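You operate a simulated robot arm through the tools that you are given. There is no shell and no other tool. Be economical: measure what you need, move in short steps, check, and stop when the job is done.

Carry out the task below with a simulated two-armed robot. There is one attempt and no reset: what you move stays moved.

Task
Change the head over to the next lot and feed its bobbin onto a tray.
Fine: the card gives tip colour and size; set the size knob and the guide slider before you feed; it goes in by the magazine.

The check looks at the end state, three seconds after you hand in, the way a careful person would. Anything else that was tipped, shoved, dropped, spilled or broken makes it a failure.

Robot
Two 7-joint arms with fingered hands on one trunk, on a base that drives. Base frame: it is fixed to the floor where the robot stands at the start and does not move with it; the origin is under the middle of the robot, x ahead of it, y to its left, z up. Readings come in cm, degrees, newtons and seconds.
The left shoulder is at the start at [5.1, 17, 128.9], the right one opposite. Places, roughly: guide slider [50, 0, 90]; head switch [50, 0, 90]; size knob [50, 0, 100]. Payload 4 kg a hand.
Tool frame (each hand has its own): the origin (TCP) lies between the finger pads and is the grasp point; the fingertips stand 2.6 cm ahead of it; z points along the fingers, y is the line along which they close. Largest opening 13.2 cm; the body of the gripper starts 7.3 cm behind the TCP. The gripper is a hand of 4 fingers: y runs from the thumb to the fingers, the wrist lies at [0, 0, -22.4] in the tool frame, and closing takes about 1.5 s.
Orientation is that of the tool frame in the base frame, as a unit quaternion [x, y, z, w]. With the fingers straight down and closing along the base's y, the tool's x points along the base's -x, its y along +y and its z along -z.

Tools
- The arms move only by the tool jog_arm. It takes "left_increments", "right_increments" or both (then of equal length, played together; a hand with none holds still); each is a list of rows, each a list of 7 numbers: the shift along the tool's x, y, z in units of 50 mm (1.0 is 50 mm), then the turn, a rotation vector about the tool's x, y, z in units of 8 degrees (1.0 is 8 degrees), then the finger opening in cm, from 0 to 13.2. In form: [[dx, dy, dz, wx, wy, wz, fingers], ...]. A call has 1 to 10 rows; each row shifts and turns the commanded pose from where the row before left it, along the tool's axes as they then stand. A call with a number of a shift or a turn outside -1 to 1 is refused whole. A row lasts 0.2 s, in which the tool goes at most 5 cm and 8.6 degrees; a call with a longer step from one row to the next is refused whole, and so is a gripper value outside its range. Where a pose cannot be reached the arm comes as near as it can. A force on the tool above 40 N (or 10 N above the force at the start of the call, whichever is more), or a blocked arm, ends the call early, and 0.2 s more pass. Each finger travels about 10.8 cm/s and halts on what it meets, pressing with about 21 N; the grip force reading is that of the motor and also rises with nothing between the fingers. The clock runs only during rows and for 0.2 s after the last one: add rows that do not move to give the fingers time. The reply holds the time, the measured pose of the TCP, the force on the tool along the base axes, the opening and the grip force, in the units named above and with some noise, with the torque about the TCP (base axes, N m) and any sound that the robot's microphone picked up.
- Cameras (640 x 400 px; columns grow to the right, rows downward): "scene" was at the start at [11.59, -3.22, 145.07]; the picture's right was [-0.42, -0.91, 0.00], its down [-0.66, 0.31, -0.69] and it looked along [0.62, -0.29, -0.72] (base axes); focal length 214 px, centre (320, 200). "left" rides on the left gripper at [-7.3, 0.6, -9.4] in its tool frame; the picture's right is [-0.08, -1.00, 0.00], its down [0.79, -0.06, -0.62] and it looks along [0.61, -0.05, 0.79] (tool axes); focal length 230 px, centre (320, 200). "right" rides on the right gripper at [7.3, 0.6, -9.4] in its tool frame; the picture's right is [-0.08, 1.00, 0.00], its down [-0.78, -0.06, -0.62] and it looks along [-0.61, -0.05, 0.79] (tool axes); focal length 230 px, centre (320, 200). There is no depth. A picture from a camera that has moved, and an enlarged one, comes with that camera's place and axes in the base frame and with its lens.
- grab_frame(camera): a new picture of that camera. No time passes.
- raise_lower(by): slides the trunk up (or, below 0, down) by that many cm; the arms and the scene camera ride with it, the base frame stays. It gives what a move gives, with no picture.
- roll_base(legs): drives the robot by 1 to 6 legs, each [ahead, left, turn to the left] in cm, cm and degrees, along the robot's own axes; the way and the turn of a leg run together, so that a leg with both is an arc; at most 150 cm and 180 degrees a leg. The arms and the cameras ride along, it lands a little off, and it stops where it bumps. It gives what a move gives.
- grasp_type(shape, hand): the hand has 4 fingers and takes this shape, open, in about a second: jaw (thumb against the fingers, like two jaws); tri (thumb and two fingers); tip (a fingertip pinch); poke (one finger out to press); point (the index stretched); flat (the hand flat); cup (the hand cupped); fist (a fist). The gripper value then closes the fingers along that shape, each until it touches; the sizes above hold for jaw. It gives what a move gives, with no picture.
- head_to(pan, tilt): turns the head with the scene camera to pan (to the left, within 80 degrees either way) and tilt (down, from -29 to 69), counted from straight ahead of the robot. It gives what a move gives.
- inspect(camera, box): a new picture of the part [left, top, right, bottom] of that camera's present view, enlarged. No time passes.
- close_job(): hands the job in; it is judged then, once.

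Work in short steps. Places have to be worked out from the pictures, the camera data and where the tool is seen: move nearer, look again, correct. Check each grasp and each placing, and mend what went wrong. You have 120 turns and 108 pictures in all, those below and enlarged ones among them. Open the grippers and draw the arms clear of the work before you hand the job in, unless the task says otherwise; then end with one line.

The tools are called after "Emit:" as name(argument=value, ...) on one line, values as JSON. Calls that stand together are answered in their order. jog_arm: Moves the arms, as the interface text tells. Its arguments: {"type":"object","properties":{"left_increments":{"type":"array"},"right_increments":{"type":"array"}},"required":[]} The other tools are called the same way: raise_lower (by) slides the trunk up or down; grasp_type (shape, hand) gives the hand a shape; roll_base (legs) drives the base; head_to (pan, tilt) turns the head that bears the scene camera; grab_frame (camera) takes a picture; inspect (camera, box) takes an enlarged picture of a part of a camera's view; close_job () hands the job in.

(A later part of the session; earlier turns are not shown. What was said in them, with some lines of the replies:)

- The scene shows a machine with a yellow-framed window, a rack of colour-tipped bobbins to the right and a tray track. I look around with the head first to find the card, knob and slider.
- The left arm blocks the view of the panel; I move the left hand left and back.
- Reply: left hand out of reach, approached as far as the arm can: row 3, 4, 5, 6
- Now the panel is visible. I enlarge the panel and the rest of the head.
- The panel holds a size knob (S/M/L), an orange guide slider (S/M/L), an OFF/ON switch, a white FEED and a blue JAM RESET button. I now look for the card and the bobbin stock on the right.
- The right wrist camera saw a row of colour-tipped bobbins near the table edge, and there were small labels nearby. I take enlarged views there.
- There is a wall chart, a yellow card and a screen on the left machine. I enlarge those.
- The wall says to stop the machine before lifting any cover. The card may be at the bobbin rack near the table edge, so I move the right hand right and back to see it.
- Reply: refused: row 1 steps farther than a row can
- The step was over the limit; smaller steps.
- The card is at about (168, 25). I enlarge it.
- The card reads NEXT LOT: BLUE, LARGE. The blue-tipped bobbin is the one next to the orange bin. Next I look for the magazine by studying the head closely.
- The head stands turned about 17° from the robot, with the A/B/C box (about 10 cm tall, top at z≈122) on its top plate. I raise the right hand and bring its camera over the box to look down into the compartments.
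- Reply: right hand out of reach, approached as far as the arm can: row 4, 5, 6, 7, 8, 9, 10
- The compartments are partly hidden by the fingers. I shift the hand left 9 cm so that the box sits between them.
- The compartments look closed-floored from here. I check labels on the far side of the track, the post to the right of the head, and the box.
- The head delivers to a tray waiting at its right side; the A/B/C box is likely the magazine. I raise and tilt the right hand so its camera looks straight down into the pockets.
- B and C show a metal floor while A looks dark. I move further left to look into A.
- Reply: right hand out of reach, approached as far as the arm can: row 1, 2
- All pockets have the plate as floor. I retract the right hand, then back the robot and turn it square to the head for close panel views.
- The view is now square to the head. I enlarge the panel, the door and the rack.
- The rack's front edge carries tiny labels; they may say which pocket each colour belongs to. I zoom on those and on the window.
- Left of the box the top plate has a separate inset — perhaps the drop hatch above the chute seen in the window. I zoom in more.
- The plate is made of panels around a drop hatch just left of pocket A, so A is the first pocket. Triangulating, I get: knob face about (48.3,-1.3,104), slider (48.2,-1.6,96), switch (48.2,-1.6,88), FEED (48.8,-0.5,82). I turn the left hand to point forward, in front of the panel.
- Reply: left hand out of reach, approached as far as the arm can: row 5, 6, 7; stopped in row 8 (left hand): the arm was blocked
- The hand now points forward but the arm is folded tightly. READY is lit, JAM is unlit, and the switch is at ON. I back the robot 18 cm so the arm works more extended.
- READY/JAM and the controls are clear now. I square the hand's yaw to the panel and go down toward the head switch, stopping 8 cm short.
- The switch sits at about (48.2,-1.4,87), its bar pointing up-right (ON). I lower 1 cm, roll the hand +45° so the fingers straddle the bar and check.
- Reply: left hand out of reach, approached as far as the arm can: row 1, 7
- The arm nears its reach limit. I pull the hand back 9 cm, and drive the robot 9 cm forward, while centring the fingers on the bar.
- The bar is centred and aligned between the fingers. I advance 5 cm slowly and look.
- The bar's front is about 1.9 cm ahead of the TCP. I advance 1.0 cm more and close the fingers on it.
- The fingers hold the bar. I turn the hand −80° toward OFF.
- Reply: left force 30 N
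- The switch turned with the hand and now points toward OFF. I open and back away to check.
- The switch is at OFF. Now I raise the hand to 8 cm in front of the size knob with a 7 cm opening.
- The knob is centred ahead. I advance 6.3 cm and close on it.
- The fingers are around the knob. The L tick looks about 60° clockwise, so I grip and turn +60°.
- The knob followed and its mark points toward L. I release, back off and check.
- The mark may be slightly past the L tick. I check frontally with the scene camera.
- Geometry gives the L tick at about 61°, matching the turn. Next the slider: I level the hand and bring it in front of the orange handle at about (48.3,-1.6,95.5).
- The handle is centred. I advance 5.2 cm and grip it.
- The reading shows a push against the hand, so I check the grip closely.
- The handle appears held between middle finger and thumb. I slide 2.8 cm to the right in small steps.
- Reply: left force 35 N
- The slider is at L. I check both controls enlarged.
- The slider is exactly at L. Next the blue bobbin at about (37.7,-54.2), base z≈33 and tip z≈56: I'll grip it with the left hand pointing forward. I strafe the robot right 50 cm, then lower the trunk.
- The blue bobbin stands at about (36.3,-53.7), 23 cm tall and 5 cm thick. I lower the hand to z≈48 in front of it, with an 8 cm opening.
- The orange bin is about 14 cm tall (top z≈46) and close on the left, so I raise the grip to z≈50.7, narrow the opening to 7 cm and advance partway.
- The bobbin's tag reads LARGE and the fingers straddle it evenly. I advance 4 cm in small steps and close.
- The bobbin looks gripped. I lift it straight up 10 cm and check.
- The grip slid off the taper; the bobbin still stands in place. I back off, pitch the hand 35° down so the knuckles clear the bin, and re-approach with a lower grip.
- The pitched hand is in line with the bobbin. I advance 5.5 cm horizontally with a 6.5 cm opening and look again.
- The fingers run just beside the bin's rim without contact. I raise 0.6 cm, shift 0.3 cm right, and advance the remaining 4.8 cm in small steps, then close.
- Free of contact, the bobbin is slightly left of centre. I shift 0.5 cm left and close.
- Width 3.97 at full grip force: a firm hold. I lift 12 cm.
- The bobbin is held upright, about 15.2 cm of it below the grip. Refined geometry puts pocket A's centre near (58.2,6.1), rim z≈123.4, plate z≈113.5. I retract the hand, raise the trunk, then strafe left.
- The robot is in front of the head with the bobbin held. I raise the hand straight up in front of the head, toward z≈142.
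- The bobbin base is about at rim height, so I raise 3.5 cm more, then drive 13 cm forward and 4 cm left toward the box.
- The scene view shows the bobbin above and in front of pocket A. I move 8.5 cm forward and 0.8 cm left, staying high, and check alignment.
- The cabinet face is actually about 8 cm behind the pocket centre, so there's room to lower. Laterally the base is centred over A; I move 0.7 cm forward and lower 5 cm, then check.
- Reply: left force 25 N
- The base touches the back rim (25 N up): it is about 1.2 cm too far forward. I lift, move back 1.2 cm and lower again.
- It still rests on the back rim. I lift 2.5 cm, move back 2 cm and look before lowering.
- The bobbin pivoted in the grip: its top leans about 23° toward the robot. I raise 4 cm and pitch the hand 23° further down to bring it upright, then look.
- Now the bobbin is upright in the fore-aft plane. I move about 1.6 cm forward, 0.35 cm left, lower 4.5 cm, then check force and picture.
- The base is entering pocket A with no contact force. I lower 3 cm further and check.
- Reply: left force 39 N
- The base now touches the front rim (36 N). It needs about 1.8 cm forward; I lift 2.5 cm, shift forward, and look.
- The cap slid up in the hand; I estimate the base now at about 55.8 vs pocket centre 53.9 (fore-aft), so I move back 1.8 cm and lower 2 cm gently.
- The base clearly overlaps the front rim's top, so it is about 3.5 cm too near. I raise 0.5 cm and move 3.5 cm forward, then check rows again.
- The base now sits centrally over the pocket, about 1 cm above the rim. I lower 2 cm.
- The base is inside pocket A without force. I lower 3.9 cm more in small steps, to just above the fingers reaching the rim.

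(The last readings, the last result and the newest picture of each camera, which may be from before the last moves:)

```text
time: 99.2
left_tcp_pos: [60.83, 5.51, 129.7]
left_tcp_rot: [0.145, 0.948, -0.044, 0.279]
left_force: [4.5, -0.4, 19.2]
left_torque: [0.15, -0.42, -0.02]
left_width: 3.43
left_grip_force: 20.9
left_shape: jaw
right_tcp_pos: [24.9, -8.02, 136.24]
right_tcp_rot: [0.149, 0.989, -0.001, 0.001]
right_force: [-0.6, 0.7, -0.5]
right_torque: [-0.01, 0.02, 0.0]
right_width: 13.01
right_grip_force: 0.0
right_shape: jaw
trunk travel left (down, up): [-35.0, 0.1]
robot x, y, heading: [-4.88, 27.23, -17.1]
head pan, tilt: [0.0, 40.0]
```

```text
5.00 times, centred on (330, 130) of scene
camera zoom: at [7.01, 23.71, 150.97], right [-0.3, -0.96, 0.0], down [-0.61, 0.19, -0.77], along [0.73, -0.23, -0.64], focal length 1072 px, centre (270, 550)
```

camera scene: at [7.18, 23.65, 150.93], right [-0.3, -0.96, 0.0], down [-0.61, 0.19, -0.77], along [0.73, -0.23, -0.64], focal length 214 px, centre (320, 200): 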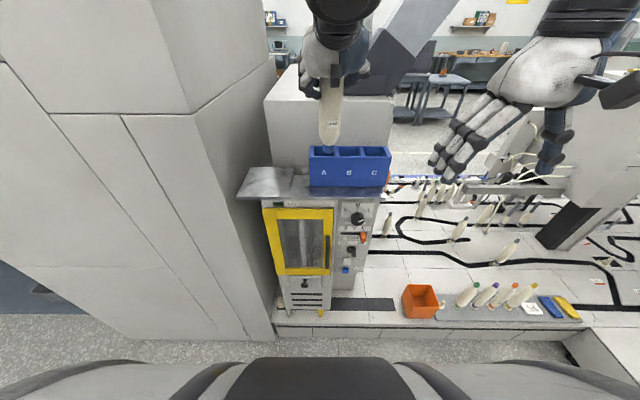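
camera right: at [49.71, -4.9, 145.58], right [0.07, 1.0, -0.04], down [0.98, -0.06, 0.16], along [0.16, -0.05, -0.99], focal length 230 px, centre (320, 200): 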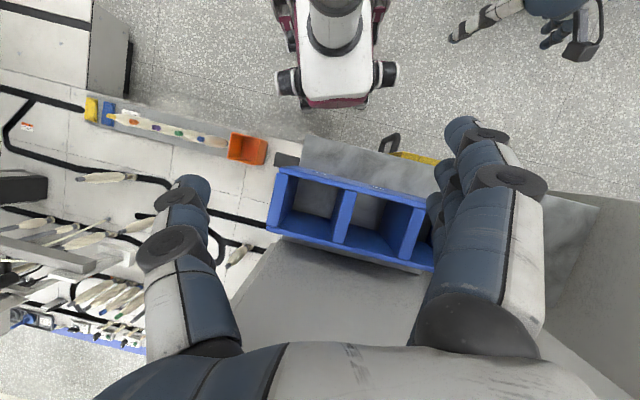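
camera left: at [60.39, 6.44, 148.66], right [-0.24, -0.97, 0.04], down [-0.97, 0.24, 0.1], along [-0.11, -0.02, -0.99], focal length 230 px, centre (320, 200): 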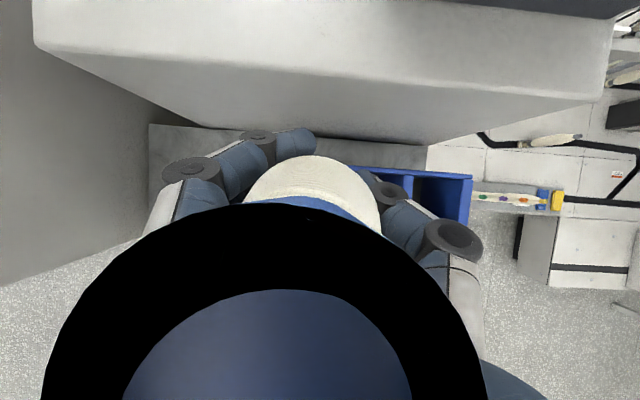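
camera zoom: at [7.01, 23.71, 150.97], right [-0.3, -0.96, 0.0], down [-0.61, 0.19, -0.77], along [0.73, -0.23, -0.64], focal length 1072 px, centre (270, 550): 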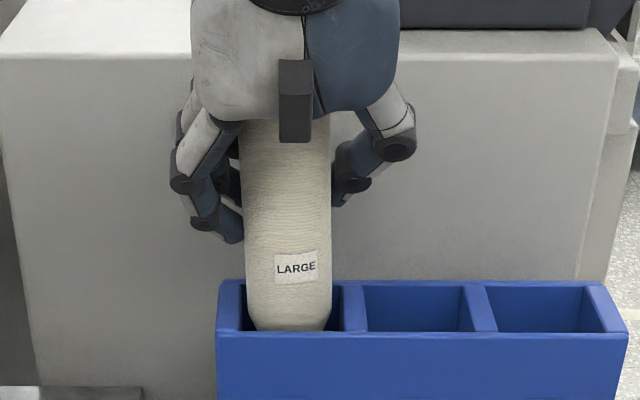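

The bobbin's base is well captured in A, with the shoulder lightly touching the front edge. I nudge 0.5 cm forward and see the force.

Emit:
jog_arm(left_increments=[[-0.084, 0, 0.053, 0, 0, 0, 1], [0, 0, 0, 0, 0, 0, 1]])

```text
time: 99.8
left_tcp_pos: [61.25, 5.37, 129.4]
left_tcp_rot: [0.145, 0.949, -0.045, 0.277]
left_force: [1.0, 0.1, 18.8]
left_torque: [0.19, -0.26, -0.03]
left_width: 3.43
left_grip_force: 21.5
left_shape: jaw
right_tcp_pos: [24.96, -7.95, 136.16]
right_tcp_rot: [0.15, 0.989, 0.001, 0.001]
right_force: [0.1, 0.7, 0.1]
right_torque: [-0.01, 0.01, -0.01]
right_width: 12.98
right_grip_force: 0.1
right_shape: jaw
trunk travel left (down, up): [-35.0, 0.1]
robot x, y, heading: [-4.97, 27.41, -17.4]
head pan, tilt: [0.0, 40.0]
```

Lateral force is gone; the bobbin is about 4.5 cm into the pocket. I open the fingers so that it drops the rest of the way.

Emit:
jog_arm(left_increments=[[0, 0, 0, 0, 0, 0, 3.8], [0, 0, 0, 0, 0, 0, 5], [0, 0, 0, 0, 0, 0, 6.5], [0, 0, 0, 0, 0, 0, 6.5], [0, 0, 0, 0, 0, 0, 6.5]])

Emit:
inspect(camera="scene", box=[280, 90, 380, 170])

```text
time: 101.0
left_tcp_pos: [61.35, 5.43, 129.28]
left_tcp_rot: [0.147, 0.949, -0.044, 0.276]
left_force: [1.1, -0.6, 0.3]
left_torque: [0.01, -0.02, 0.0]
left_width: 6.39
left_grip_force: 0.0
left_shape: jaw
right_tcp_pos: [25.04, -8.07, 136.13]
right_tcp_rot: [0.15, 0.989, 0.0, 0.0]
right_force: [-0.3, -0.4, 0.1]
right_torque: [0.0, 0.03, 0.02]
right_width: 13.01
right_grip_force: 0.0
right_shape: jaw
trunk travel left (down, up): [-35.0, 0.1]
robot x, y, heading: [-4.85, 27.66, -17.2]
head pan, tilt: [0.0, 40.0]
```

```text
5.00 times, centred on (330, 130) of scene
camera zoom: at [7.15, 23.67, 150.93], right [-0.3, -0.96, 0.0], down [-0.61, 0.19, -0.77], along [0.73, -0.23, -0.64], focal length 1072 px, centre (270, 550)
```

zoom: 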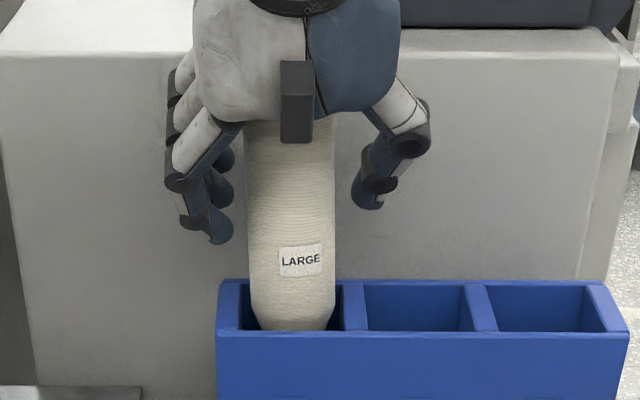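

The bobbin stays put, perhaps already standing on the pocket floor or leaning on the palm. I withdraw the hand straight up and look.

Emit:
jog_arm(left_increments=[[-0.2, 0, -0.32, 0, 0, 0, 7], [-0.32, 0, -0.5, 0, 0, 0, 7], [-0.32, 0, -0.5, 0, 0, 0, 7], [-0.32, 0, -0.5, 0, 0, 0, 7], [-0.32, 0, -0.5, 0, 0, 0, 7], [0, 0, 0, 0, 0, 0, 7]])

Emit:
inspect(camera="scene", box=[260, 50, 400, 190])

```text
time: 102.4
left_tcp_pos: [61.57, 5.48, 143.02]
left_tcp_rot: [0.145, 0.949, -0.044, 0.275]
left_force: [-0.1, 0.4, -0.1]
left_torque: [0.03, -0.01, 0.0]
left_width: 6.91
left_grip_force: 0.1
left_shape: jaw
right_tcp_pos: [25.04, -8.01, 136.03]
right_tcp_rot: [0.15, 0.989, 0.0, 0.001]
right_force: [0.6, 0.1, -0.6]
right_torque: [0.01, 0.01, -0.02]
right_width: 13.01
right_grip_force: 0.0
right_shape: jaw
trunk travel left (down, up): [-35.0, 0.1]
robot x, y, heading: [-4.74, 27.75, -17.1]
head pan, tilt: [0.0, 40.0]
```

```text
2.86 times, centred on (330, 120) of scene
camera zoom: at [7.21, 23.68, 150.93], right [-0.3, -0.96, 0.0], down [-0.61, 0.19, -0.77], along [0.73, -0.23, -0.64], focal length 613 px, centre (291, 429)
```

zoom: 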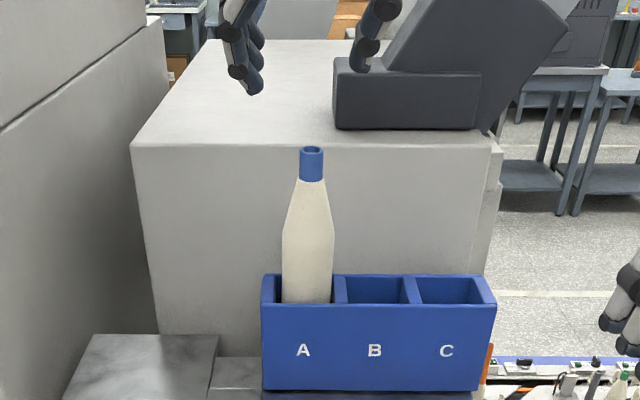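

The bobbin now stands properly in pocket A. I raise the hand 3 cm, back the robot away and strafe right to face the panel again.

Emit:
jog_arm(left_increments=[[-0.32, 0, -0.5, 0, 0, 0, 7], [0, 0, 0, 0, 0, 0, 7]])

Emit:
roll_base(legs=[[-25, 0, 0], [0, -14.3, 0]])

Emit:
jog_arm(left_increments=[[0.676, 0, -0.43, 0, 0, 0, 5], [0.676, 0, -0.43, 0, 0, 0, 5], [0.676, 0, -0.43, 0, 0, 0, 5], [0.46, 0, 0.72, 0, 0, 0, 5], [0.46, 0, 0.72, 0, 0, 0, 5], [0.46, 0, 0.72, 0, 0, 0, 5], [0.46, 0, 0.72, 0, 0, 0, 5], [0.46, 0, 0.72, 0, 0, 0, 5], [0.46, 0, 0.72, 0, 0, 0, 5], [0.46, 0, 0.72, 0, 0, 0, 5]])

```text
time: 103.0
left_tcp_pos: [62.57, 6.96, 146.3]
left_tcp_rot: [0.134, 0.951, -0.048, 0.275]
left_force: [0.1, 0.3, -0.1]
left_torque: [-0.03, 0.04, -0.04]
left_width: 6.95
left_grip_force: 0.1
left_shape: jaw
right_tcp_pos: [25.2, -7.81, 136.08]
right_tcp_rot: [0.149, 0.989, -0.002, 0.0]
right_force: [0.3, 0.4, 0.3]
right_torque: [-0.01, 0.02, 0.02]
right_width: 13.01
right_grip_force: 0.1
right_shape: jaw
trunk travel left (down, up): [-35.0, 0.1]
robot x, y, heading: [-5.15, 27.27, -17.5]
head pan, tilt: [0.0, 40.0]
```

```text
time: 105.8
left_tcp_pos: [33.78, 0.51, 146.26]
left_tcp_rot: [0.134, 0.951, -0.047, 0.276]
left_force: [-0.2, 0.4, -0.1]
left_torque: [0.02, -0.04, 0.03]
left_width: 6.96
left_grip_force: 0.1
left_shape: jaw
right_tcp_pos: [-3.47, -14.26, 136.0]
right_tcp_rot: [0.149, 0.989, 0.001, 0.0]
right_force: [-0.2, -0.3, 0.4]
right_torque: [0.02, -0.01, -0.02]
right_width: 13.0
right_grip_force: 0.0
right_shape: jaw
trunk travel left (down, up): [-35.0, 0.1]
robot x, y, heading: [-33.46, 21.17, -17.3]
head pan, tilt: [0.0, 40.0]
```

```text
time: 108.0
left_tcp_pos: [22.06, 3.58, 116.49]
left_tcp_rot: [0.134, 0.951, -0.047, 0.276]
left_force: [-0.5, -0.5, 0.9]
left_torque: [-0.02, -0.04, 0.01]
left_width: 5.0
left_grip_force: 0.1
left_shape: jaw
left hand out of reach, approached as far as the arm can: row 1
right_tcp_pos: [-3.62, -14.28, 136.04]
right_tcp_rot: [0.149, 0.989, 0.0, 0.0]
right_force: [-0.2, -0.1, 0.2]
right_torque: [0.01, 0.02, 0.02]
right_width: 13.02
right_grip_force: 0.1
right_shape: jaw
trunk travel left (down, up): [-35.0, 0.1]
robot x, y, heading: [-33.58, 20.85, -16.9]
head pan, tilt: [0.0, 40.0]
```

Now I level the hand to point forward and lower it toward switch height.

Emit:
jog_arm(left_increments=[[0, 0, 0, 0, -0.9, 0, 5], [0, 0, 0, 0, -0.9, 0, 5], [0, 0, 0, 0, -0.9, 0, 5], [0, 0, 0, 0, -0.9, 0, 5], [0, 0, 0, 0, -0.9, 0, 5], [0, 0, 0, 0, -0.9, 0, 5], [0, 0, 0, 0, -0.9, 0, 5], [0, 0, 0, 0, -0.9, 0, 5], [0, 0, 0, 0, 0, 0, 5]])

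Emit:
jog_arm(left_increments=[[0.846, 0, 0, 0, 0, 0, 5], [0.846, 0, 0, 0, 0, 0, 5], [0.846, 0, 0, 0, 0, 0, 5], [0.846, 0, 0, 0, 0, 0, 5], [0.846, 0, 0, 0, 0, 0, 5], [0.846, 0, 0, 0, 0, 0, 5], [0.846, 0, 0, 0, 0, 0, 5], [0, 0, 0, 0, 0, 0, 5]])

```text
time: 110.0
left_tcp_pos: [22.14, 3.53, 116.39]
left_tcp_rot: [0.095, 0.7, -0.106, 0.7]
left_force: [-0.1, 0.1, 0.4]
left_torque: [-0.01, -0.02, 0.01]
left_width: 5.03
left_grip_force: 0.0
left_shape: jaw
right_tcp_pos: [-3.5, -14.06, 136.04]
right_tcp_rot: [0.148, 0.989, 0.0, 0.0]
right_force: [-0.3, 0.7, 0.0]
right_torque: [0.0, -0.01, 0.01]
right_width: 12.98
right_grip_force: 0.0
right_shape: jaw
trunk travel left (down, up): [-35.0, 0.1]
robot x, y, heading: [-33.89, 21.13, -17.2]
head pan, tilt: [0.0, 40.0]
```

```text
time: 111.8
left_tcp_pos: [21.9, 2.94, 86.64]
left_tcp_rot: [0.095, 0.701, -0.106, 0.699]
left_force: [0.1, -0.3, 0.7]
left_torque: [0.02, 0.04, -0.01]
left_width: 5.01
left_grip_force: 0.2
left_shape: jaw
right_tcp_pos: [-3.47, -14.04, 135.96]
right_tcp_rot: [0.149, 0.989, 0.0, 0.0]
right_force: [0.8, 0.1, 0.4]
right_torque: [0.01, 0.0, 0.0]
right_width: 13.03
right_grip_force: 0.0
right_shape: jaw
trunk travel left (down, up): [-35.0, 0.1]
robot x, y, heading: [-33.3, 21.24, -17.1]
head pan, tilt: [0.0, 40.0]
```

I drive 16.5 cm forward and 3.5 cm left, and roll the hand −36° to match the OFF bar, then look.

Emit:
roll_base(legs=[[16, 3.5, 0]])

Emit:
jog_arm(left_increments=[[0, 0, 0, 0.1, 0, -0.9, 5], [0, 0, 0, 0, 0, -0.9, 5], [0, 0, 0, 0, 0, -0.9, 5], [0, 0, 0, 0, 0, -0.9, 5], [0, 0, 0, 0, 0, -0.95, 5], [0, 0, 0, 0, 0, 0, 5]])

Emit:
grab_frame(camera="left")

```text
time: 113.2
left_tcp_pos: [38.0, 1.34, 86.61]
left_tcp_rot: [0.097, 0.7, -0.109, 0.699]
left_force: [0.5, 0.5, 0.0]
left_torque: [-0.01, 0.02, -0.03]
left_width: 5.04
left_grip_force: 0.1
left_shape: jaw
right_tcp_pos: [12.66, -15.51, 136.0]
right_tcp_rot: [0.152, 0.988, 0.0, 0.0]
right_force: [0.1, 0.7, -0.3]
right_torque: [0.01, 0.03, -0.01]
right_width: 13.01
right_grip_force: 0.0
right_shape: jaw
trunk travel left (down, up): [-35.0, 0.1]
robot x, y, heading: [-17.32, 19.76, -17.5]
head pan, tilt: [0.0, 40.0]
```

```text
time: 114.6
left_tcp_pos: [38.05, 1.33, 86.79]
left_tcp_rot: [-0.123, 0.695, -0.326, 0.628]
left_force: [-0.3, -1.1, 0.7]
left_torque: [0.0, 0.01, 0.02]
left_width: 5.02
left_grip_force: 0.0
left_shape: jaw
right_tcp_pos: [12.49, -15.56, 136.07]
right_tcp_rot: [0.151, 0.989, 0.0, 0.0]
right_force: [-0.8, -0.1, -0.2]
right_torque: [0.01, 0.02, -0.01]
right_width: 12.99
right_grip_force: 0.1
right_shape: jaw
trunk travel left (down, up): [-35.0, 0.1]
robot x, y, heading: [-17.3, 19.76, -17.4]
head pan, tilt: [0.0, 40.0]
```

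```text
9 pictures are left
camera left: at [30.51, 8.86, 92.25], right [-0.22, -0.71, 0.67], down [-0.74, -0.32, -0.59], along [0.63, -0.63, -0.46], focal length 230 px, centre (320, 200)
```

left: 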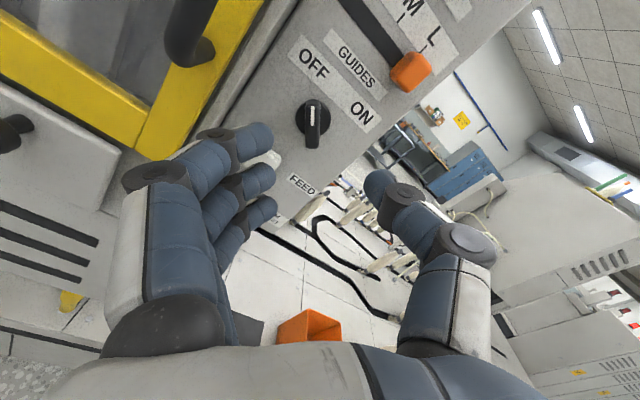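

The bar is nearly centred. I shift slightly, advance 9.5 cm, and close on it.

Emit:
jog_arm(left_increments=[[0, 0.1, 0.4, 0, 0, 0, 5], [0, 0, 0.5, 0, 0, 0, 5], [0, 0, 0.5, 0, 0, 0, 5], [0, 0, 0.3, 0, 0, 0, 5], [0, 0, 0.2, 0, 0, 0, 5], [0, 0, 0, 0, 0, 0, 3], [0, 0, 0, 0, 0, 0, 1], [0, 0, 0, 0, 0, 0, 0.5], [0, 0, 0, 0, 0, 0, 0.5], [0, 0, 0, 0, 0, 0, 0.5]])

```text
time: 116.8
left_tcp_pos: [47.3, 0.38, 87.06]
left_tcp_rot: [-0.123, 0.695, -0.321, 0.631]
left_force: [-4.9, -6.0, 1.4]
left_torque: [0.03, -0.05, -0.14]
left_width: 0.74
left_grip_force: 0.0
left_shape: jaw
left hand out of reach, approached as far as the arm can: row 4, 5
right_tcp_pos: [12.57, -15.52, 136.11]
right_tcp_rot: [0.151, 0.989, 0.0, 0.0]
right_force: [0.2, -0.1, 0.1]
right_torque: [0.0, 0.01, -0.01]
right_width: 13.0
right_grip_force: 0.2
right_shape: jaw
trunk travel left (down, up): [-35.0, 0.1]
robot x, y, heading: [-17.74, 19.78, -17.3]
head pan, tilt: [0.0, 40.0]
```

The arm hit its reach limit, 1.4 cm off to the left. I open, retreat, and reposition the base 3.4 cm right and 4 cm forward, compensating with the hand.

Emit:
jog_arm(left_increments=[[0, 0, 0, 0, 0, 0, 5], [0, 0, 0, 0, 0, 0, 5], [0, 0, -0.6, 0, 0, 0, 5], [0, 0, -0.7, 0, 0, 0, 5], [0, 0, -0.7, 0, 0, 0, 5], [-0.2, 0.275, -0.4, 0, 0, 0, 5], [-0.2, 0.275, -0.4, 0, 0, 0, 5], [0, 0, 0, 0, 0, 0, 5]])

Emit:
roll_base(legs=[[4, -3.4, 0]])

Emit:
grab_frame(camera="left")

```text
time: 118.6
left_tcp_pos: [34.66, 6.73, 86.99]
left_tcp_rot: [-0.122, 0.695, -0.326, 0.629]
left_force: [0.1, 0.2, -0.7]
left_torque: [0.01, 0.01, 0.0]
left_width: 4.97
left_grip_force: 0.0
left_shape: jaw
right_tcp_pos: [12.58, -15.49, 136.05]
right_tcp_rot: [0.151, 0.989, 0.0, 0.0]
right_force: [0.2, 0.4, 0.6]
right_torque: [-0.01, 0.05, -0.01]
right_width: 13.02
right_grip_force: 0.0
right_shape: jaw
trunk travel left (down, up): [-35.0, 0.1]
robot x, y, heading: [-17.69, 19.7, -17.3]
head pan, tilt: [0.0, 40.0]
```

```text
time: 119.5
left_tcp_pos: [37.64, 2.48, 86.92]
left_tcp_rot: [-0.123, 0.696, -0.325, 0.628]
left_force: [0.0, -1.3, -0.7]
left_torque: [0.01, -0.03, -0.01]
left_width: 4.99
left_grip_force: 0.0
left_shape: jaw
right_tcp_pos: [15.49, -19.99, 136.01]
right_tcp_rot: [0.15, 0.989, -0.001, 0.0]
right_force: [0.6, 0.0, -0.1]
right_torque: [0.03, 0.03, -0.02]
right_width: 13.03
right_grip_force: 0.1
right_shape: jaw
trunk travel left (down, up): [-35.0, 0.1]
robot x, y, heading: [-14.36, 15.37, -17.2]
head pan, tilt: [0.0, 40.0]
```

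```text
8 pictures are left
camera left: at [30.07, 9.93, 92.49], right [-0.22, -0.71, 0.67], down [-0.74, -0.32, -0.59], along [0.63, -0.63, -0.46], focal length 230 px, centre (320, 200)
```

left: 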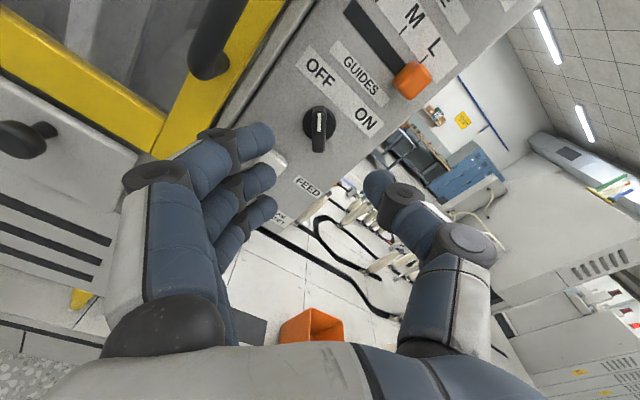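

The bar is well centred now. I advance 10 cm and close.

Emit:
jog_arm(left_increments=[[0, 0, 0.5, 0, 0, 0, 5], [0, 0, 0.5, 0, 0, 0, 5], [0, 0, 0.5, 0, 0, 0, 5], [0, 0, 0.3, 0, 0, 0, 5], [0, 0, 0.2, 0, 0, 0, 5], [0, 0, 0, 0, 0, 0, 3], [0, 0, 0, 0, 0, 0, 1], [0, 0, 0, 0, 0, 0, 0.5], [0, 0, 0, 0, 0, 0, 0.5], [0, 0, 0, 0, 0, 0, 0.5]])

Emit:
grab_frame(camera="left")

```text
time: 121.7
left_tcp_pos: [47.19, -0.26, 87.15]
left_tcp_rot: [-0.124, 0.696, -0.323, 0.629]
left_force: [-0.1, 0.5, -0.9]
left_torque: [0.01, 0.01, 0.0]
left_width: 0.61
left_grip_force: 0.1
left_shape: jaw
right_tcp_pos: [15.29, -19.73, 136.06]
right_tcp_rot: [0.148, 0.989, -0.001, 0.0]
right_force: [-0.6, 0.1, -0.5]
right_torque: [-0.05, -0.02, -0.02]
right_width: 13.02
right_grip_force: 0.0
right_shape: jaw
trunk travel left (down, up): [-35.0, 0.1]
robot x, y, heading: [-14.67, 15.27, -17.1]
head pan, tilt: [0.0, 40.0]
```

```text
7 pictures are left
camera left: at [39.66, 7.18, 92.62], right [-0.22, -0.71, 0.67], down [-0.74, -0.32, -0.59], along [0.63, -0.63, -0.46], focal length 230 px, centre (320, 200)
```

left: 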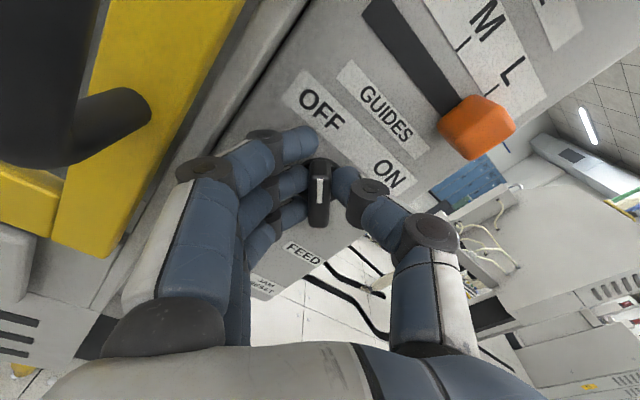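

The fingers are around the bar. I tighten and turn +80° toward ON.

Emit:
jog_arm(left_increments=[[0, 0, 0, 0, 0, 0, 0], [0, 0, 0, 0, 0, 0, 0], [0, 0, 0, 0, 0, 0, 0]])

Emit:
jog_arm(left_increments=[[0, 0, 0, 0, 0, 1, 0], [0, 0, 0, 0, 0, 1, 0], [0, 0, 0, 0, 0, 1, 0], [0, 0, 0, 0, 0, 1, 0], [0, 0, 0, 0, 0, 1, 0], [0, 0, 0, 0, 0, 1, 0], [0, 0, 0, 0, 0, 1, 0], [0, 0, 0, 0, 0, 1, 0], [0, 0, 0, 0, 0, 1, 0], [0, 0, 0, 0, 0, 1, 0]])

Emit:
jog_arm(left_increments=[[0, 0, 0, 0, 0, 0, 5], [0, 0, 0, 0, 0, 0, 5], [0, 0, 0, 0, 0, 0, 5], [0, 0, -0.8, 0, 0, 0, 5], [0, 0, -0.8, 0, 0, 0, 5], [0, 0, 0, 0, 0, 0, 5]])

Emit:
grab_frame(camera="left")

```text
time: 122.5
left_tcp_pos: [47.17, -0.37, 87.17]
left_tcp_rot: [-0.123, 0.695, -0.325, 0.629]
left_force: [0.5, -3.8, 2.3]
left_torque: [0.15, -0.07, -0.03]
left_width: 0.25
left_grip_force: 21.2
left_shape: jaw
right_tcp_pos: [15.34, -19.81, 135.95]
right_tcp_rot: [0.15, 0.989, -0.001, 0.001]
right_force: [-0.3, 0.0, 0.0]
right_torque: [0.01, 0.0, 0.01]
right_width: 13.01
right_grip_force: 0.0
right_shape: jaw
trunk travel left (down, up): [-35.0, 0.1]
robot x, y, heading: [-14.55, 15.48, -17.4]
head pan, tilt: [0.0, 40.0]
```

```text
time: 124.7
left_tcp_pos: [46.76, -1.0, 87.08]
left_tcp_rot: [0.357, 0.61, 0.155, 0.69]
left_force: [-6.8, -34.0, 11.0]
left_torque: [-0.28, -0.1, -0.61]
left_width: 0.15
left_grip_force: 20.7
left_shape: jaw
right_tcp_pos: [15.22, -20.2, 135.98]
right_tcp_rot: [0.15, 0.989, 0.002, 0.001]
right_force: [-0.8, -1.1, -0.6]
right_torque: [0.01, -0.03, 0.0]
right_width: 13.0
right_grip_force: 0.1
right_shape: jaw
trunk travel left (down, up): [-35.0, 0.1]
robot x, y, heading: [-14.57, 15.54, -17.3]
head pan, tilt: [0.0, 40.0]
```

```text
time: 126.1
left_tcp_pos: [39.48, 2.2, 86.96]
left_tcp_rot: [0.351, 0.613, 0.155, 0.691]
left_force: [-0.3, 0.5, 0.1]
left_torque: [0.01, -0.02, 0.05]
left_width: 4.96
left_grip_force: 0.0
left_shape: jaw
right_tcp_pos: [15.43, -19.85, 136.03]
right_tcp_rot: [0.149, 0.989, 0.0, 0.0]
right_force: [0.0, -0.1, -0.5]
right_torque: [-0.03, 0.0, 0.01]
right_width: 13.03
right_grip_force: 0.0
right_shape: jaw
trunk travel left (down, up): [-35.0, 0.1]
robot x, y, heading: [-14.41, 15.56, -17.2]
head pan, tilt: [0.0, 40.0]
```

```text
6 pictures are left
camera left: at [29.22, 0.65, 92.83], right [-0.23, -0.75, -0.62], down [-0.44, 0.65, -0.62], along [0.87, 0.13, -0.48], focal length 230 px, centre (320, 200)
```

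left: 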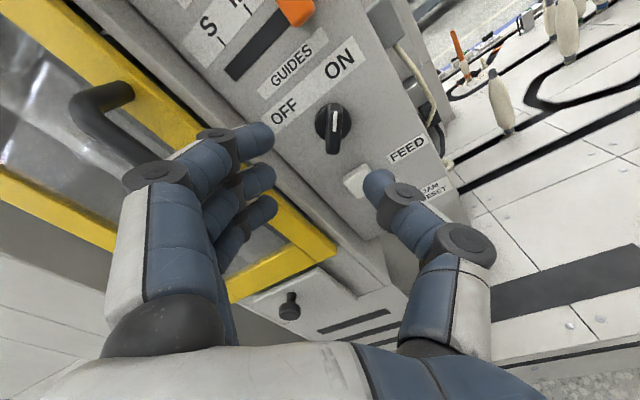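

The switch is ON again. FEED is at about (49.4,-0.3,80.5); I close the fingers and align the closed fingertips with it, then look.

Emit:
jog_arm(left_increments=[[0.36, -0.243, 0, 0, 0, 0, 0], [0.36, -0.243, 0, 0, 0, 0, 0], [0.36, -0.243, 0, 0, 0, 0, 0], [0, 0, 0.5, 0, 0, 0, 0], [0, 0, 0.3, 0, 0, 0, 0], [0, 0, 0, 0, 0, 0, 0]])

Emit:
grab_frame(camera="left")

```text
time: 127.5
left_tcp_pos: [43.56, 1.69, 80.57]
left_tcp_rot: [0.353, 0.613, 0.155, 0.69]
left_force: [0.5, 0.6, 0.2]
left_torque: [0.01, -0.01, 0.03]
left_width: 0.01
left_grip_force: 21.1
left_shape: jaw
right_tcp_pos: [15.34, -19.8, 136.1]
right_tcp_rot: [0.149, 0.989, 0.0, -0.001]
right_force: [0.7, -0.2, -0.5]
right_torque: [0.01, 0.01, 0.03]
right_width: 13.02
right_grip_force: 0.0
right_shape: jaw
trunk travel left (down, up): [-35.0, 0.1]
robot x, y, heading: [-14.47, 15.25, -17.2]
head pan, tilt: [0.0, 40.0]
```

```text
5 pictures are left
camera left: at [33.22, 0.24, 86.4], right [-0.23, -0.75, -0.62], down [-0.44, 0.65, -0.62], along [0.87, 0.13, -0.48], focal length 230 px, centre (320, 200)
```

left: 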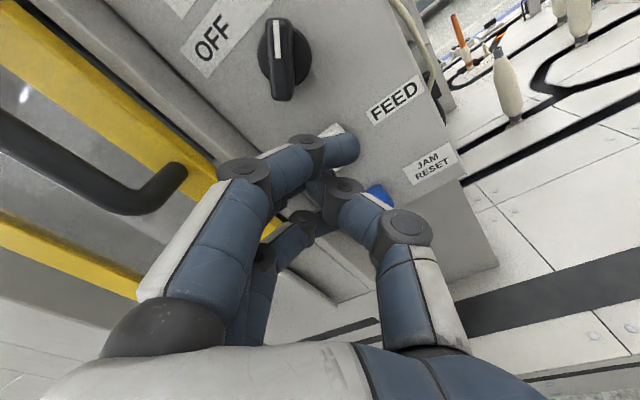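

The index fingertip covers the FEED button. I shift 1.2 cm so the index is centred on it and press forward in small steps.

Emit:
jog_arm(left_increments=[[0.24, 0, 0, 0, 0, 0, 0], [0, 0, 0.3, 0, 0, 0, 0], [0, 0, 0.15, 0, 0, 0, 0], [0, 0, 0.1, 0, 0, 0, 0], [0, 0, 0, 0, 0, 0, 0]])

```text
time: 128.7
left_tcp_pos: [46.15, 2.31, 80.45]
left_tcp_rot: [0.353, 0.612, 0.156, 0.69]
left_force: [0.7, -0.8, -0.7]
left_torque: [-0.02, 0.02, -0.02]
left_width: 0.01
left_grip_force: 20.6
left_shape: jaw
left hand out of reach, approached as far as the arm can: row 2, 3
right_tcp_pos: [15.34, -19.77, 136.06]
right_tcp_rot: [0.149, 0.989, 0.0, 0.001]
right_force: [-0.4, -0.1, -0.5]
right_torque: [0.02, -0.04, 0.0]
right_width: 13.01
right_grip_force: 0.1
right_shape: jaw
trunk travel left (down, up): [-35.0, 0.1]
robot x, y, heading: [-14.57, 15.45, -17.6]
head pan, tilt: [0.0, 40.0]
```

The arm reached a limit again and slid sideways without touching. I retreat, raise the hand relative to the trunk and lower the trunk 7 cm, matching the arm posture that worked at the switch.

Emit:
jog_arm(left_increments=[[0, 0, -0.6, 0, 0, 0, 0], [0, 0, -0.6, 0, 0, 0, 0], [-0.55, 0.435, 0, 0, 0, 0, 0], [-0.55, 0.435, 0, 0, 0, 0, 0], [0, 0, 0, 0, 0, 0, 0]])

Emit:
raise_lower(by=-7)

```text
time: 129.9
left_tcp_pos: [40.42, 3.34, 87.13]
left_tcp_rot: [0.353, 0.612, 0.157, 0.69]
left_force: [-0.2, 0.4, -0.9]
left_torque: [0.02, 0.02, -0.03]
left_width: 0.0
left_grip_force: 21.0
left_shape: jaw
right_tcp_pos: [15.36, -19.78, 136.09]
right_tcp_rot: [0.149, 0.989, 0.0, 0.0]
right_force: [0.7, 0.0, 0.3]
right_torque: [-0.03, -0.01, 0.0]
right_width: 12.99
right_grip_force: 0.1
right_shape: jaw
trunk travel left (down, up): [-35.0, 0.1]
robot x, y, heading: [-14.49, 15.77, -17.6]
head pan, tilt: [0.0, 40.0]
```

```text
time: 131.0
left_tcp_pos: [40.23, 3.34, 80.53]
left_tcp_rot: [0.353, 0.612, 0.156, 0.691]
left_force: [0.3, 0.1, 0.9]
left_torque: [0.0, 0.01, 0.02]
left_width: 0.02
left_grip_force: 20.6
left_shape: jaw
right_tcp_pos: [15.28, -19.81, 129.08]
right_tcp_rot: [0.149, 0.989, 0.0, 0.001]
right_force: [-0.6, 0.7, 0.5]
right_torque: [0.01, -0.01, 0.02]
right_width: 12.99
right_grip_force: 0.1
right_shape: jaw
trunk travel left (down, up): [-28.0, 7.1]
robot x, y, heading: [-14.75, 15.45, -17.4]
head pan, tilt: [0.0, 40.0]
```

I correct 0.9 cm down and advance to press FEED.

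Emit:
jog_arm(left_increments=[[0.16, -0.09, 0.4, 0, 0, 0, 0], [0, 0, 0.4, 0, 0, 0, 0], [0, 0, 0.4, 0, 0, 0, 0], [0, 0, 0.16, 0, 0, 0, 0], [0, 0, 0.1, 0, 0, 0, 0], [0, 0, 0, 0, 0, 0, 0]])

```text
time: 132.4
left_tcp_pos: [47.19, 1.39, 79.52]
left_tcp_rot: [0.353, 0.613, 0.155, 0.69]
left_force: [-1.1, -0.3, 1.2]
left_torque: [-0.02, 0.0, 0.03]
left_width: 0.01
left_grip_force: 21.1
left_shape: jaw
right_tcp_pos: [15.42, -19.85, 128.87]
right_tcp_rot: [0.149, 0.989, 0.0, 0.0]
right_force: [0.1, -0.6, 0.2]
right_torque: [-0.01, -0.02, 0.01]
right_width: 12.99
right_grip_force: 0.0
right_shape: jaw
trunk travel left (down, up): [-28.0, 7.1]
robot x, y, heading: [-14.43, 15.18, -17.5]
head pan, tilt: [0.0, 40.0]
```

The posture works now: TCP is on line with little force so far. I press on in 0.4 cm steps.

Emit:
jog_arm(left_increments=[[0, 0, 0.08, 0, 0, 0, 0], [0, 0, 0.08, 0, 0, 0, 0], [0, 0, 0.08, 0, 0, 0, 0], [0, 0, 0, 0, 0, 0, 0]])

```text
time: 133.4
left_tcp_pos: [47.99, 1.04, 79.48]
left_tcp_rot: [0.354, 0.613, 0.155, 0.689]
left_force: [-21.4, 5.8, -4.9]
left_torque: [0.02, 0.06, 0.01]
left_width: 0.0
left_grip_force: 20.7
left_shape: jaw
right_tcp_pos: [15.26, -19.68, 129.05]
right_tcp_rot: [0.15, 0.989, 0.0, 0.0]
right_force: [-0.7, -0.2, 0.0]
right_torque: [0.03, 0.01, -0.02]
right_width: 13.0
right_grip_force: 0.0
right_shape: jaw
trunk travel left (down, up): [-28.0, 7.1]
robot x, y, heading: [-14.62, 15.24, -17.3]
head pan, tilt: [0.0, 40.0]
heard: click
```

A click was heard with 22 N of press. I withdraw the hand 12 cm, wait and look with the scene camera.

Emit:
jog_arm(left_increments=[[0, 0, -0.6, 0, 0, 0, 2], [0, 0, -0.8, 0, 0, 0, 4], [0, 0, -0.8, 0, 0, 0, 4], [0, 0, 0, 0, 0, 0, 4], [0, 0, 0, 0, 0, 0, 4], [0, 0, 0, 0, 0, 0, 4], [0, 0, 0, 0, 0, 0, 4], [0, 0, 0, 0, 0, 0, 4]])

Emit:
inspect(camera="scene", box=[200, 100, 440, 340])

```text
time: 135.2
left_tcp_pos: [37.67, 4.12, 79.54]
left_tcp_rot: [0.352, 0.613, 0.156, 0.69]
left_force: [-0.1, -0.4, 0.1]
left_torque: [0.01, -0.04, 0.0]
left_width: 3.96
left_grip_force: 0.1
left_shape: jaw
right_tcp_pos: [15.32, -19.78, 129.06]
right_tcp_rot: [0.149, 0.989, 0.0, 0.0]
right_force: [0.4, 0.0, 0.5]
right_torque: [0.0, 0.01, 0.01]
right_width: 13.01
right_grip_force: 0.0
right_shape: jaw
trunk travel left (down, up): [-28.0, 7.1]
robot x, y, heading: [-14.72, 15.43, -17.2]
head pan, tilt: [0.0, 40.0]
```

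```text
1.67 times, centred on (320, 220) of scene
camera zoom: at [-2.09, 11.82, 143.96], right [-0.3, -0.95, 0.0], down [-0.61, 0.19, -0.77], along [0.73, -0.23, -0.64], focal length 358 px, centre (320, 167)
```

zoom: 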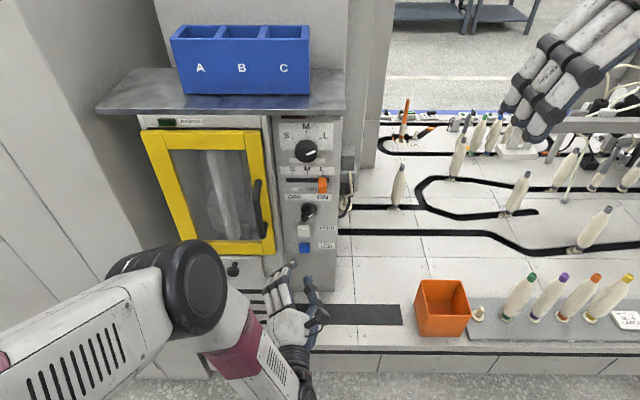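

The magazine box has indexed left and the bobbin has dropped from pocket A. I back the robot off and strafe left for a clear view of the outlet and the lamps.

Emit:
roll_base(legs=[[-15, 0, 0], [0, 22, 0]])

Emit:
inspect(camera="scene", box=[270, 110, 450, 300])

```text
time: 137.9
left_tcp_pos: [29.73, 29.57, 79.36]
left_tcp_rot: [0.352, 0.612, 0.156, 0.691]
left_force: [1.2, -0.6, -0.1]
left_torque: [-0.01, -0.01, 0.02]
left_width: 3.95
left_grip_force: 0.0
left_shape: jaw
right_tcp_pos: [7.33, 5.67, 129.05]
right_tcp_rot: [0.151, 0.989, -0.001, 0.001]
right_force: [1.6, 0.3, 0.3]
right_torque: [0.02, 0.02, 0.01]
right_width: 13.02
right_grip_force: 0.1
right_shape: jaw
trunk travel left (down, up): [-28.0, 7.1]
robot x, y, heading: [-22.88, 41.18, -17.5]
head pan, tilt: [0.0, 40.0]
```

```text
2.11 times, centred on (360, 205) of scene
camera zoom: at [-9.99, 37.33, 143.97], right [-0.3, -0.95, 0.0], down [-0.61, 0.19, -0.77], along [0.73, -0.23, -0.64], focal length 452 px, centre (236, 190)
```

zoom: 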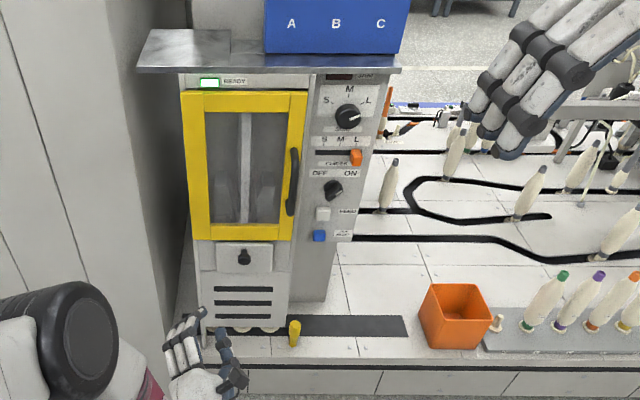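

READY is green again and the box has returned, no JAM. I lower the trunk to look at the base of the head for the delivered bobbin on a tray.

Emit:
raise_lower(by=-26)

Emit:
inspect(camera="scene", box=[280, 80, 400, 280])

```text
time: 140.5
left_tcp_pos: [30.39, 29.29, 53.68]
left_tcp_rot: [0.348, 0.611, 0.157, 0.694]
left_force: [0.6, -0.6, -0.2]
left_torque: [-0.01, 0.01, -0.01]
left_width: 3.97
left_grip_force: 0.0
left_shape: jaw
right_tcp_pos: [7.68, 5.47, 102.71]
right_tcp_rot: [0.152, 0.988, 0.0, -0.002]
right_force: [-0.4, -0.3, -0.4]
right_torque: [-0.04, 0.02, -0.02]
right_width: 13.02
right_grip_force: 0.0
right_shape: jaw
trunk travel left (down, up): [-2.0, 33.1]
robot x, y, heading: [-22.26, 40.76, -17.4]
head pan, tilt: [0.0, 40.0]
```

```text
2.00 times, centred on (340, 180) of scene
camera zoom: at [10.21, 30.84, 115.14], right [-0.3, -0.95, 0.0], down [-0.62, 0.19, -0.76], along [0.73, -0.23, -0.65], focal length 429 px, centre (280, 240)
```

zoom: 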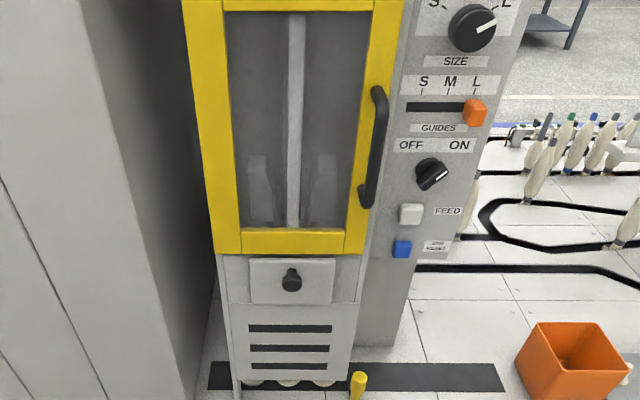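

Guides are set wide, JAM is not lit. I zoom on the slots and the trays beneath the head.

Emit:
inspect(camera="scene", box=[294, 232, 356, 278])

```text
8.70 times, centred on (325, 255) of scene
camera zoom: at [10.21, 30.84, 115.14], right [-0.3, -0.95, 0.0], down [-0.62, 0.19, -0.76], along [0.73, -0.23, -0.65], focal length 1865 px, centre (276, -278)
```

zoom: 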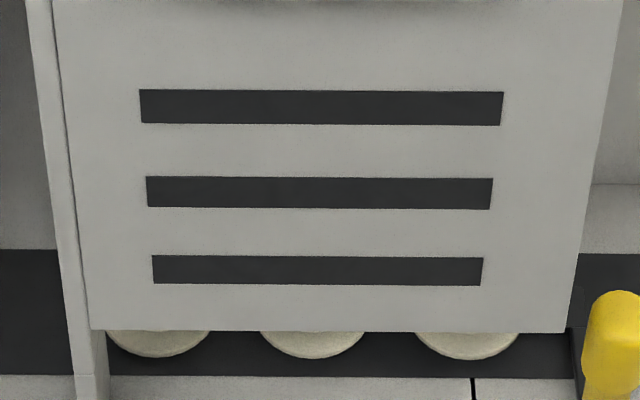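

Trays stand below the head, the pocket emptied, READY is green and there was no jam. I open the gripper and back the arms clear.

Emit:
jog_arm(left_increments=[[0, 0, 0, 0, 0, 0, 8], [0, 0, 0, 0, 0, 0, 12], [0, 0, 0, 0, 0, 0, 12]])

Emit:
roll_base(legs=[[-15, 0, 0]])

Emit:
raise_lower(by=33)

Emit:
inspect(camera="scene", box=[240, 60, 460, 260])

```text
time: 141.3
left_tcp_pos: [30.53, 29.15, 53.49]
left_tcp_rot: [0.35, 0.611, 0.158, 0.692]
left_force: [0.8, 0.1, -1.3]
left_torque: [0.01, 0.04, 0.0]
left_width: 11.98
left_grip_force: 0.1
left_shape: jaw
right_tcp_pos: [7.63, 5.3, 102.9]
right_tcp_rot: [0.151, 0.989, 0.0, -0.001]
right_force: [-0.2, 0.5, -0.1]
right_torque: [-0.01, 0.02, 0.0]
right_width: 13.02
right_grip_force: 0.1
right_shape: jaw
trunk travel left (down, up): [-2.0, 33.1]
robot x, y, heading: [-22.53, 40.57, -17.4]
head pan, tilt: [0.0, 40.0]
```

```text
time: 142.7
left_tcp_pos: [16.94, 33.87, 53.7]
left_tcp_rot: [0.349, 0.611, 0.159, 0.692]
left_force: [-0.1, -0.4, -0.7]
left_torque: [0.0, 0.01, 0.0]
left_width: 11.97
left_grip_force: 0.1
left_shape: jaw
right_tcp_pos: [-5.76, 9.85, 102.92]
right_tcp_rot: [0.148, 0.989, 0.0, -0.002]
right_force: [-0.6, 0.2, -0.4]
right_torque: [0.0, 0.01, -0.02]
right_width: 13.0
right_grip_force: 0.0
right_shape: jaw
trunk travel left (down, up): [-2.0, 33.1]
robot x, y, heading: [-36.34, 45.23, -17.1]
head pan, tilt: [0.0, 40.0]
```

```text
time: 145.9
left_tcp_pos: [16.68, 33.85, 86.71]
left_tcp_rot: [0.348, 0.611, 0.159, 0.693]
left_force: [0.5, 1.0, 0.3]
left_torque: [-0.02, 0.0, -0.03]
left_width: 12.02
left_grip_force: 0.1
left_shape: jaw
right_tcp_pos: [-6.15, 9.94, 135.96]
right_tcp_rot: [0.149, 0.989, 0.0, 0.0]
right_force: [0.1, -0.5, 0.1]
right_torque: [0.01, -0.01, -0.03]
right_width: 13.03
right_grip_force: 0.0
right_shape: jaw
trunk travel left (down, up): [-35.0, 0.1]
robot x, y, heading: [-36.12, 45.0, -17.3]
head pan, tilt: [0.0, 40.0]
```

```text
2.00 times, centred on (350, 160) of scene
camera zoom: at [-24.01, 41.64, 150.92], right [-0.29, -0.96, 0.0], down [-0.61, 0.19, -0.77], along [0.73, -0.23, -0.64], focal length 429 px, centre (260, 280)
```

zoom: 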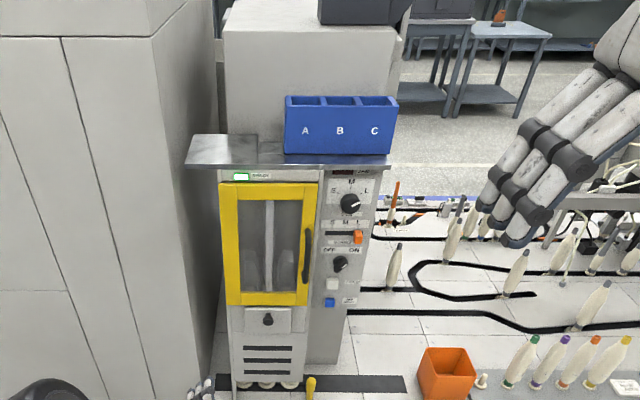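

The magazine is empty, READY is green, JAM is dark, the knob and slider are at L, the switch is ON, and nothing else has been disturbed. I hand in.

Emit:
close_job()

```text
The job is handed in.
```

I changed the head over to the next lot (blue, large) and fed its bobbin through magazine pocket A. I couldn't see the bobbin on its tray because the lower panel hides that spot. The signs point to a good feed: pocket A is empty, READY is green and there's no jam light. The size knob and guide slider are at L, the head switch is back ON, and both arms are open and clear.
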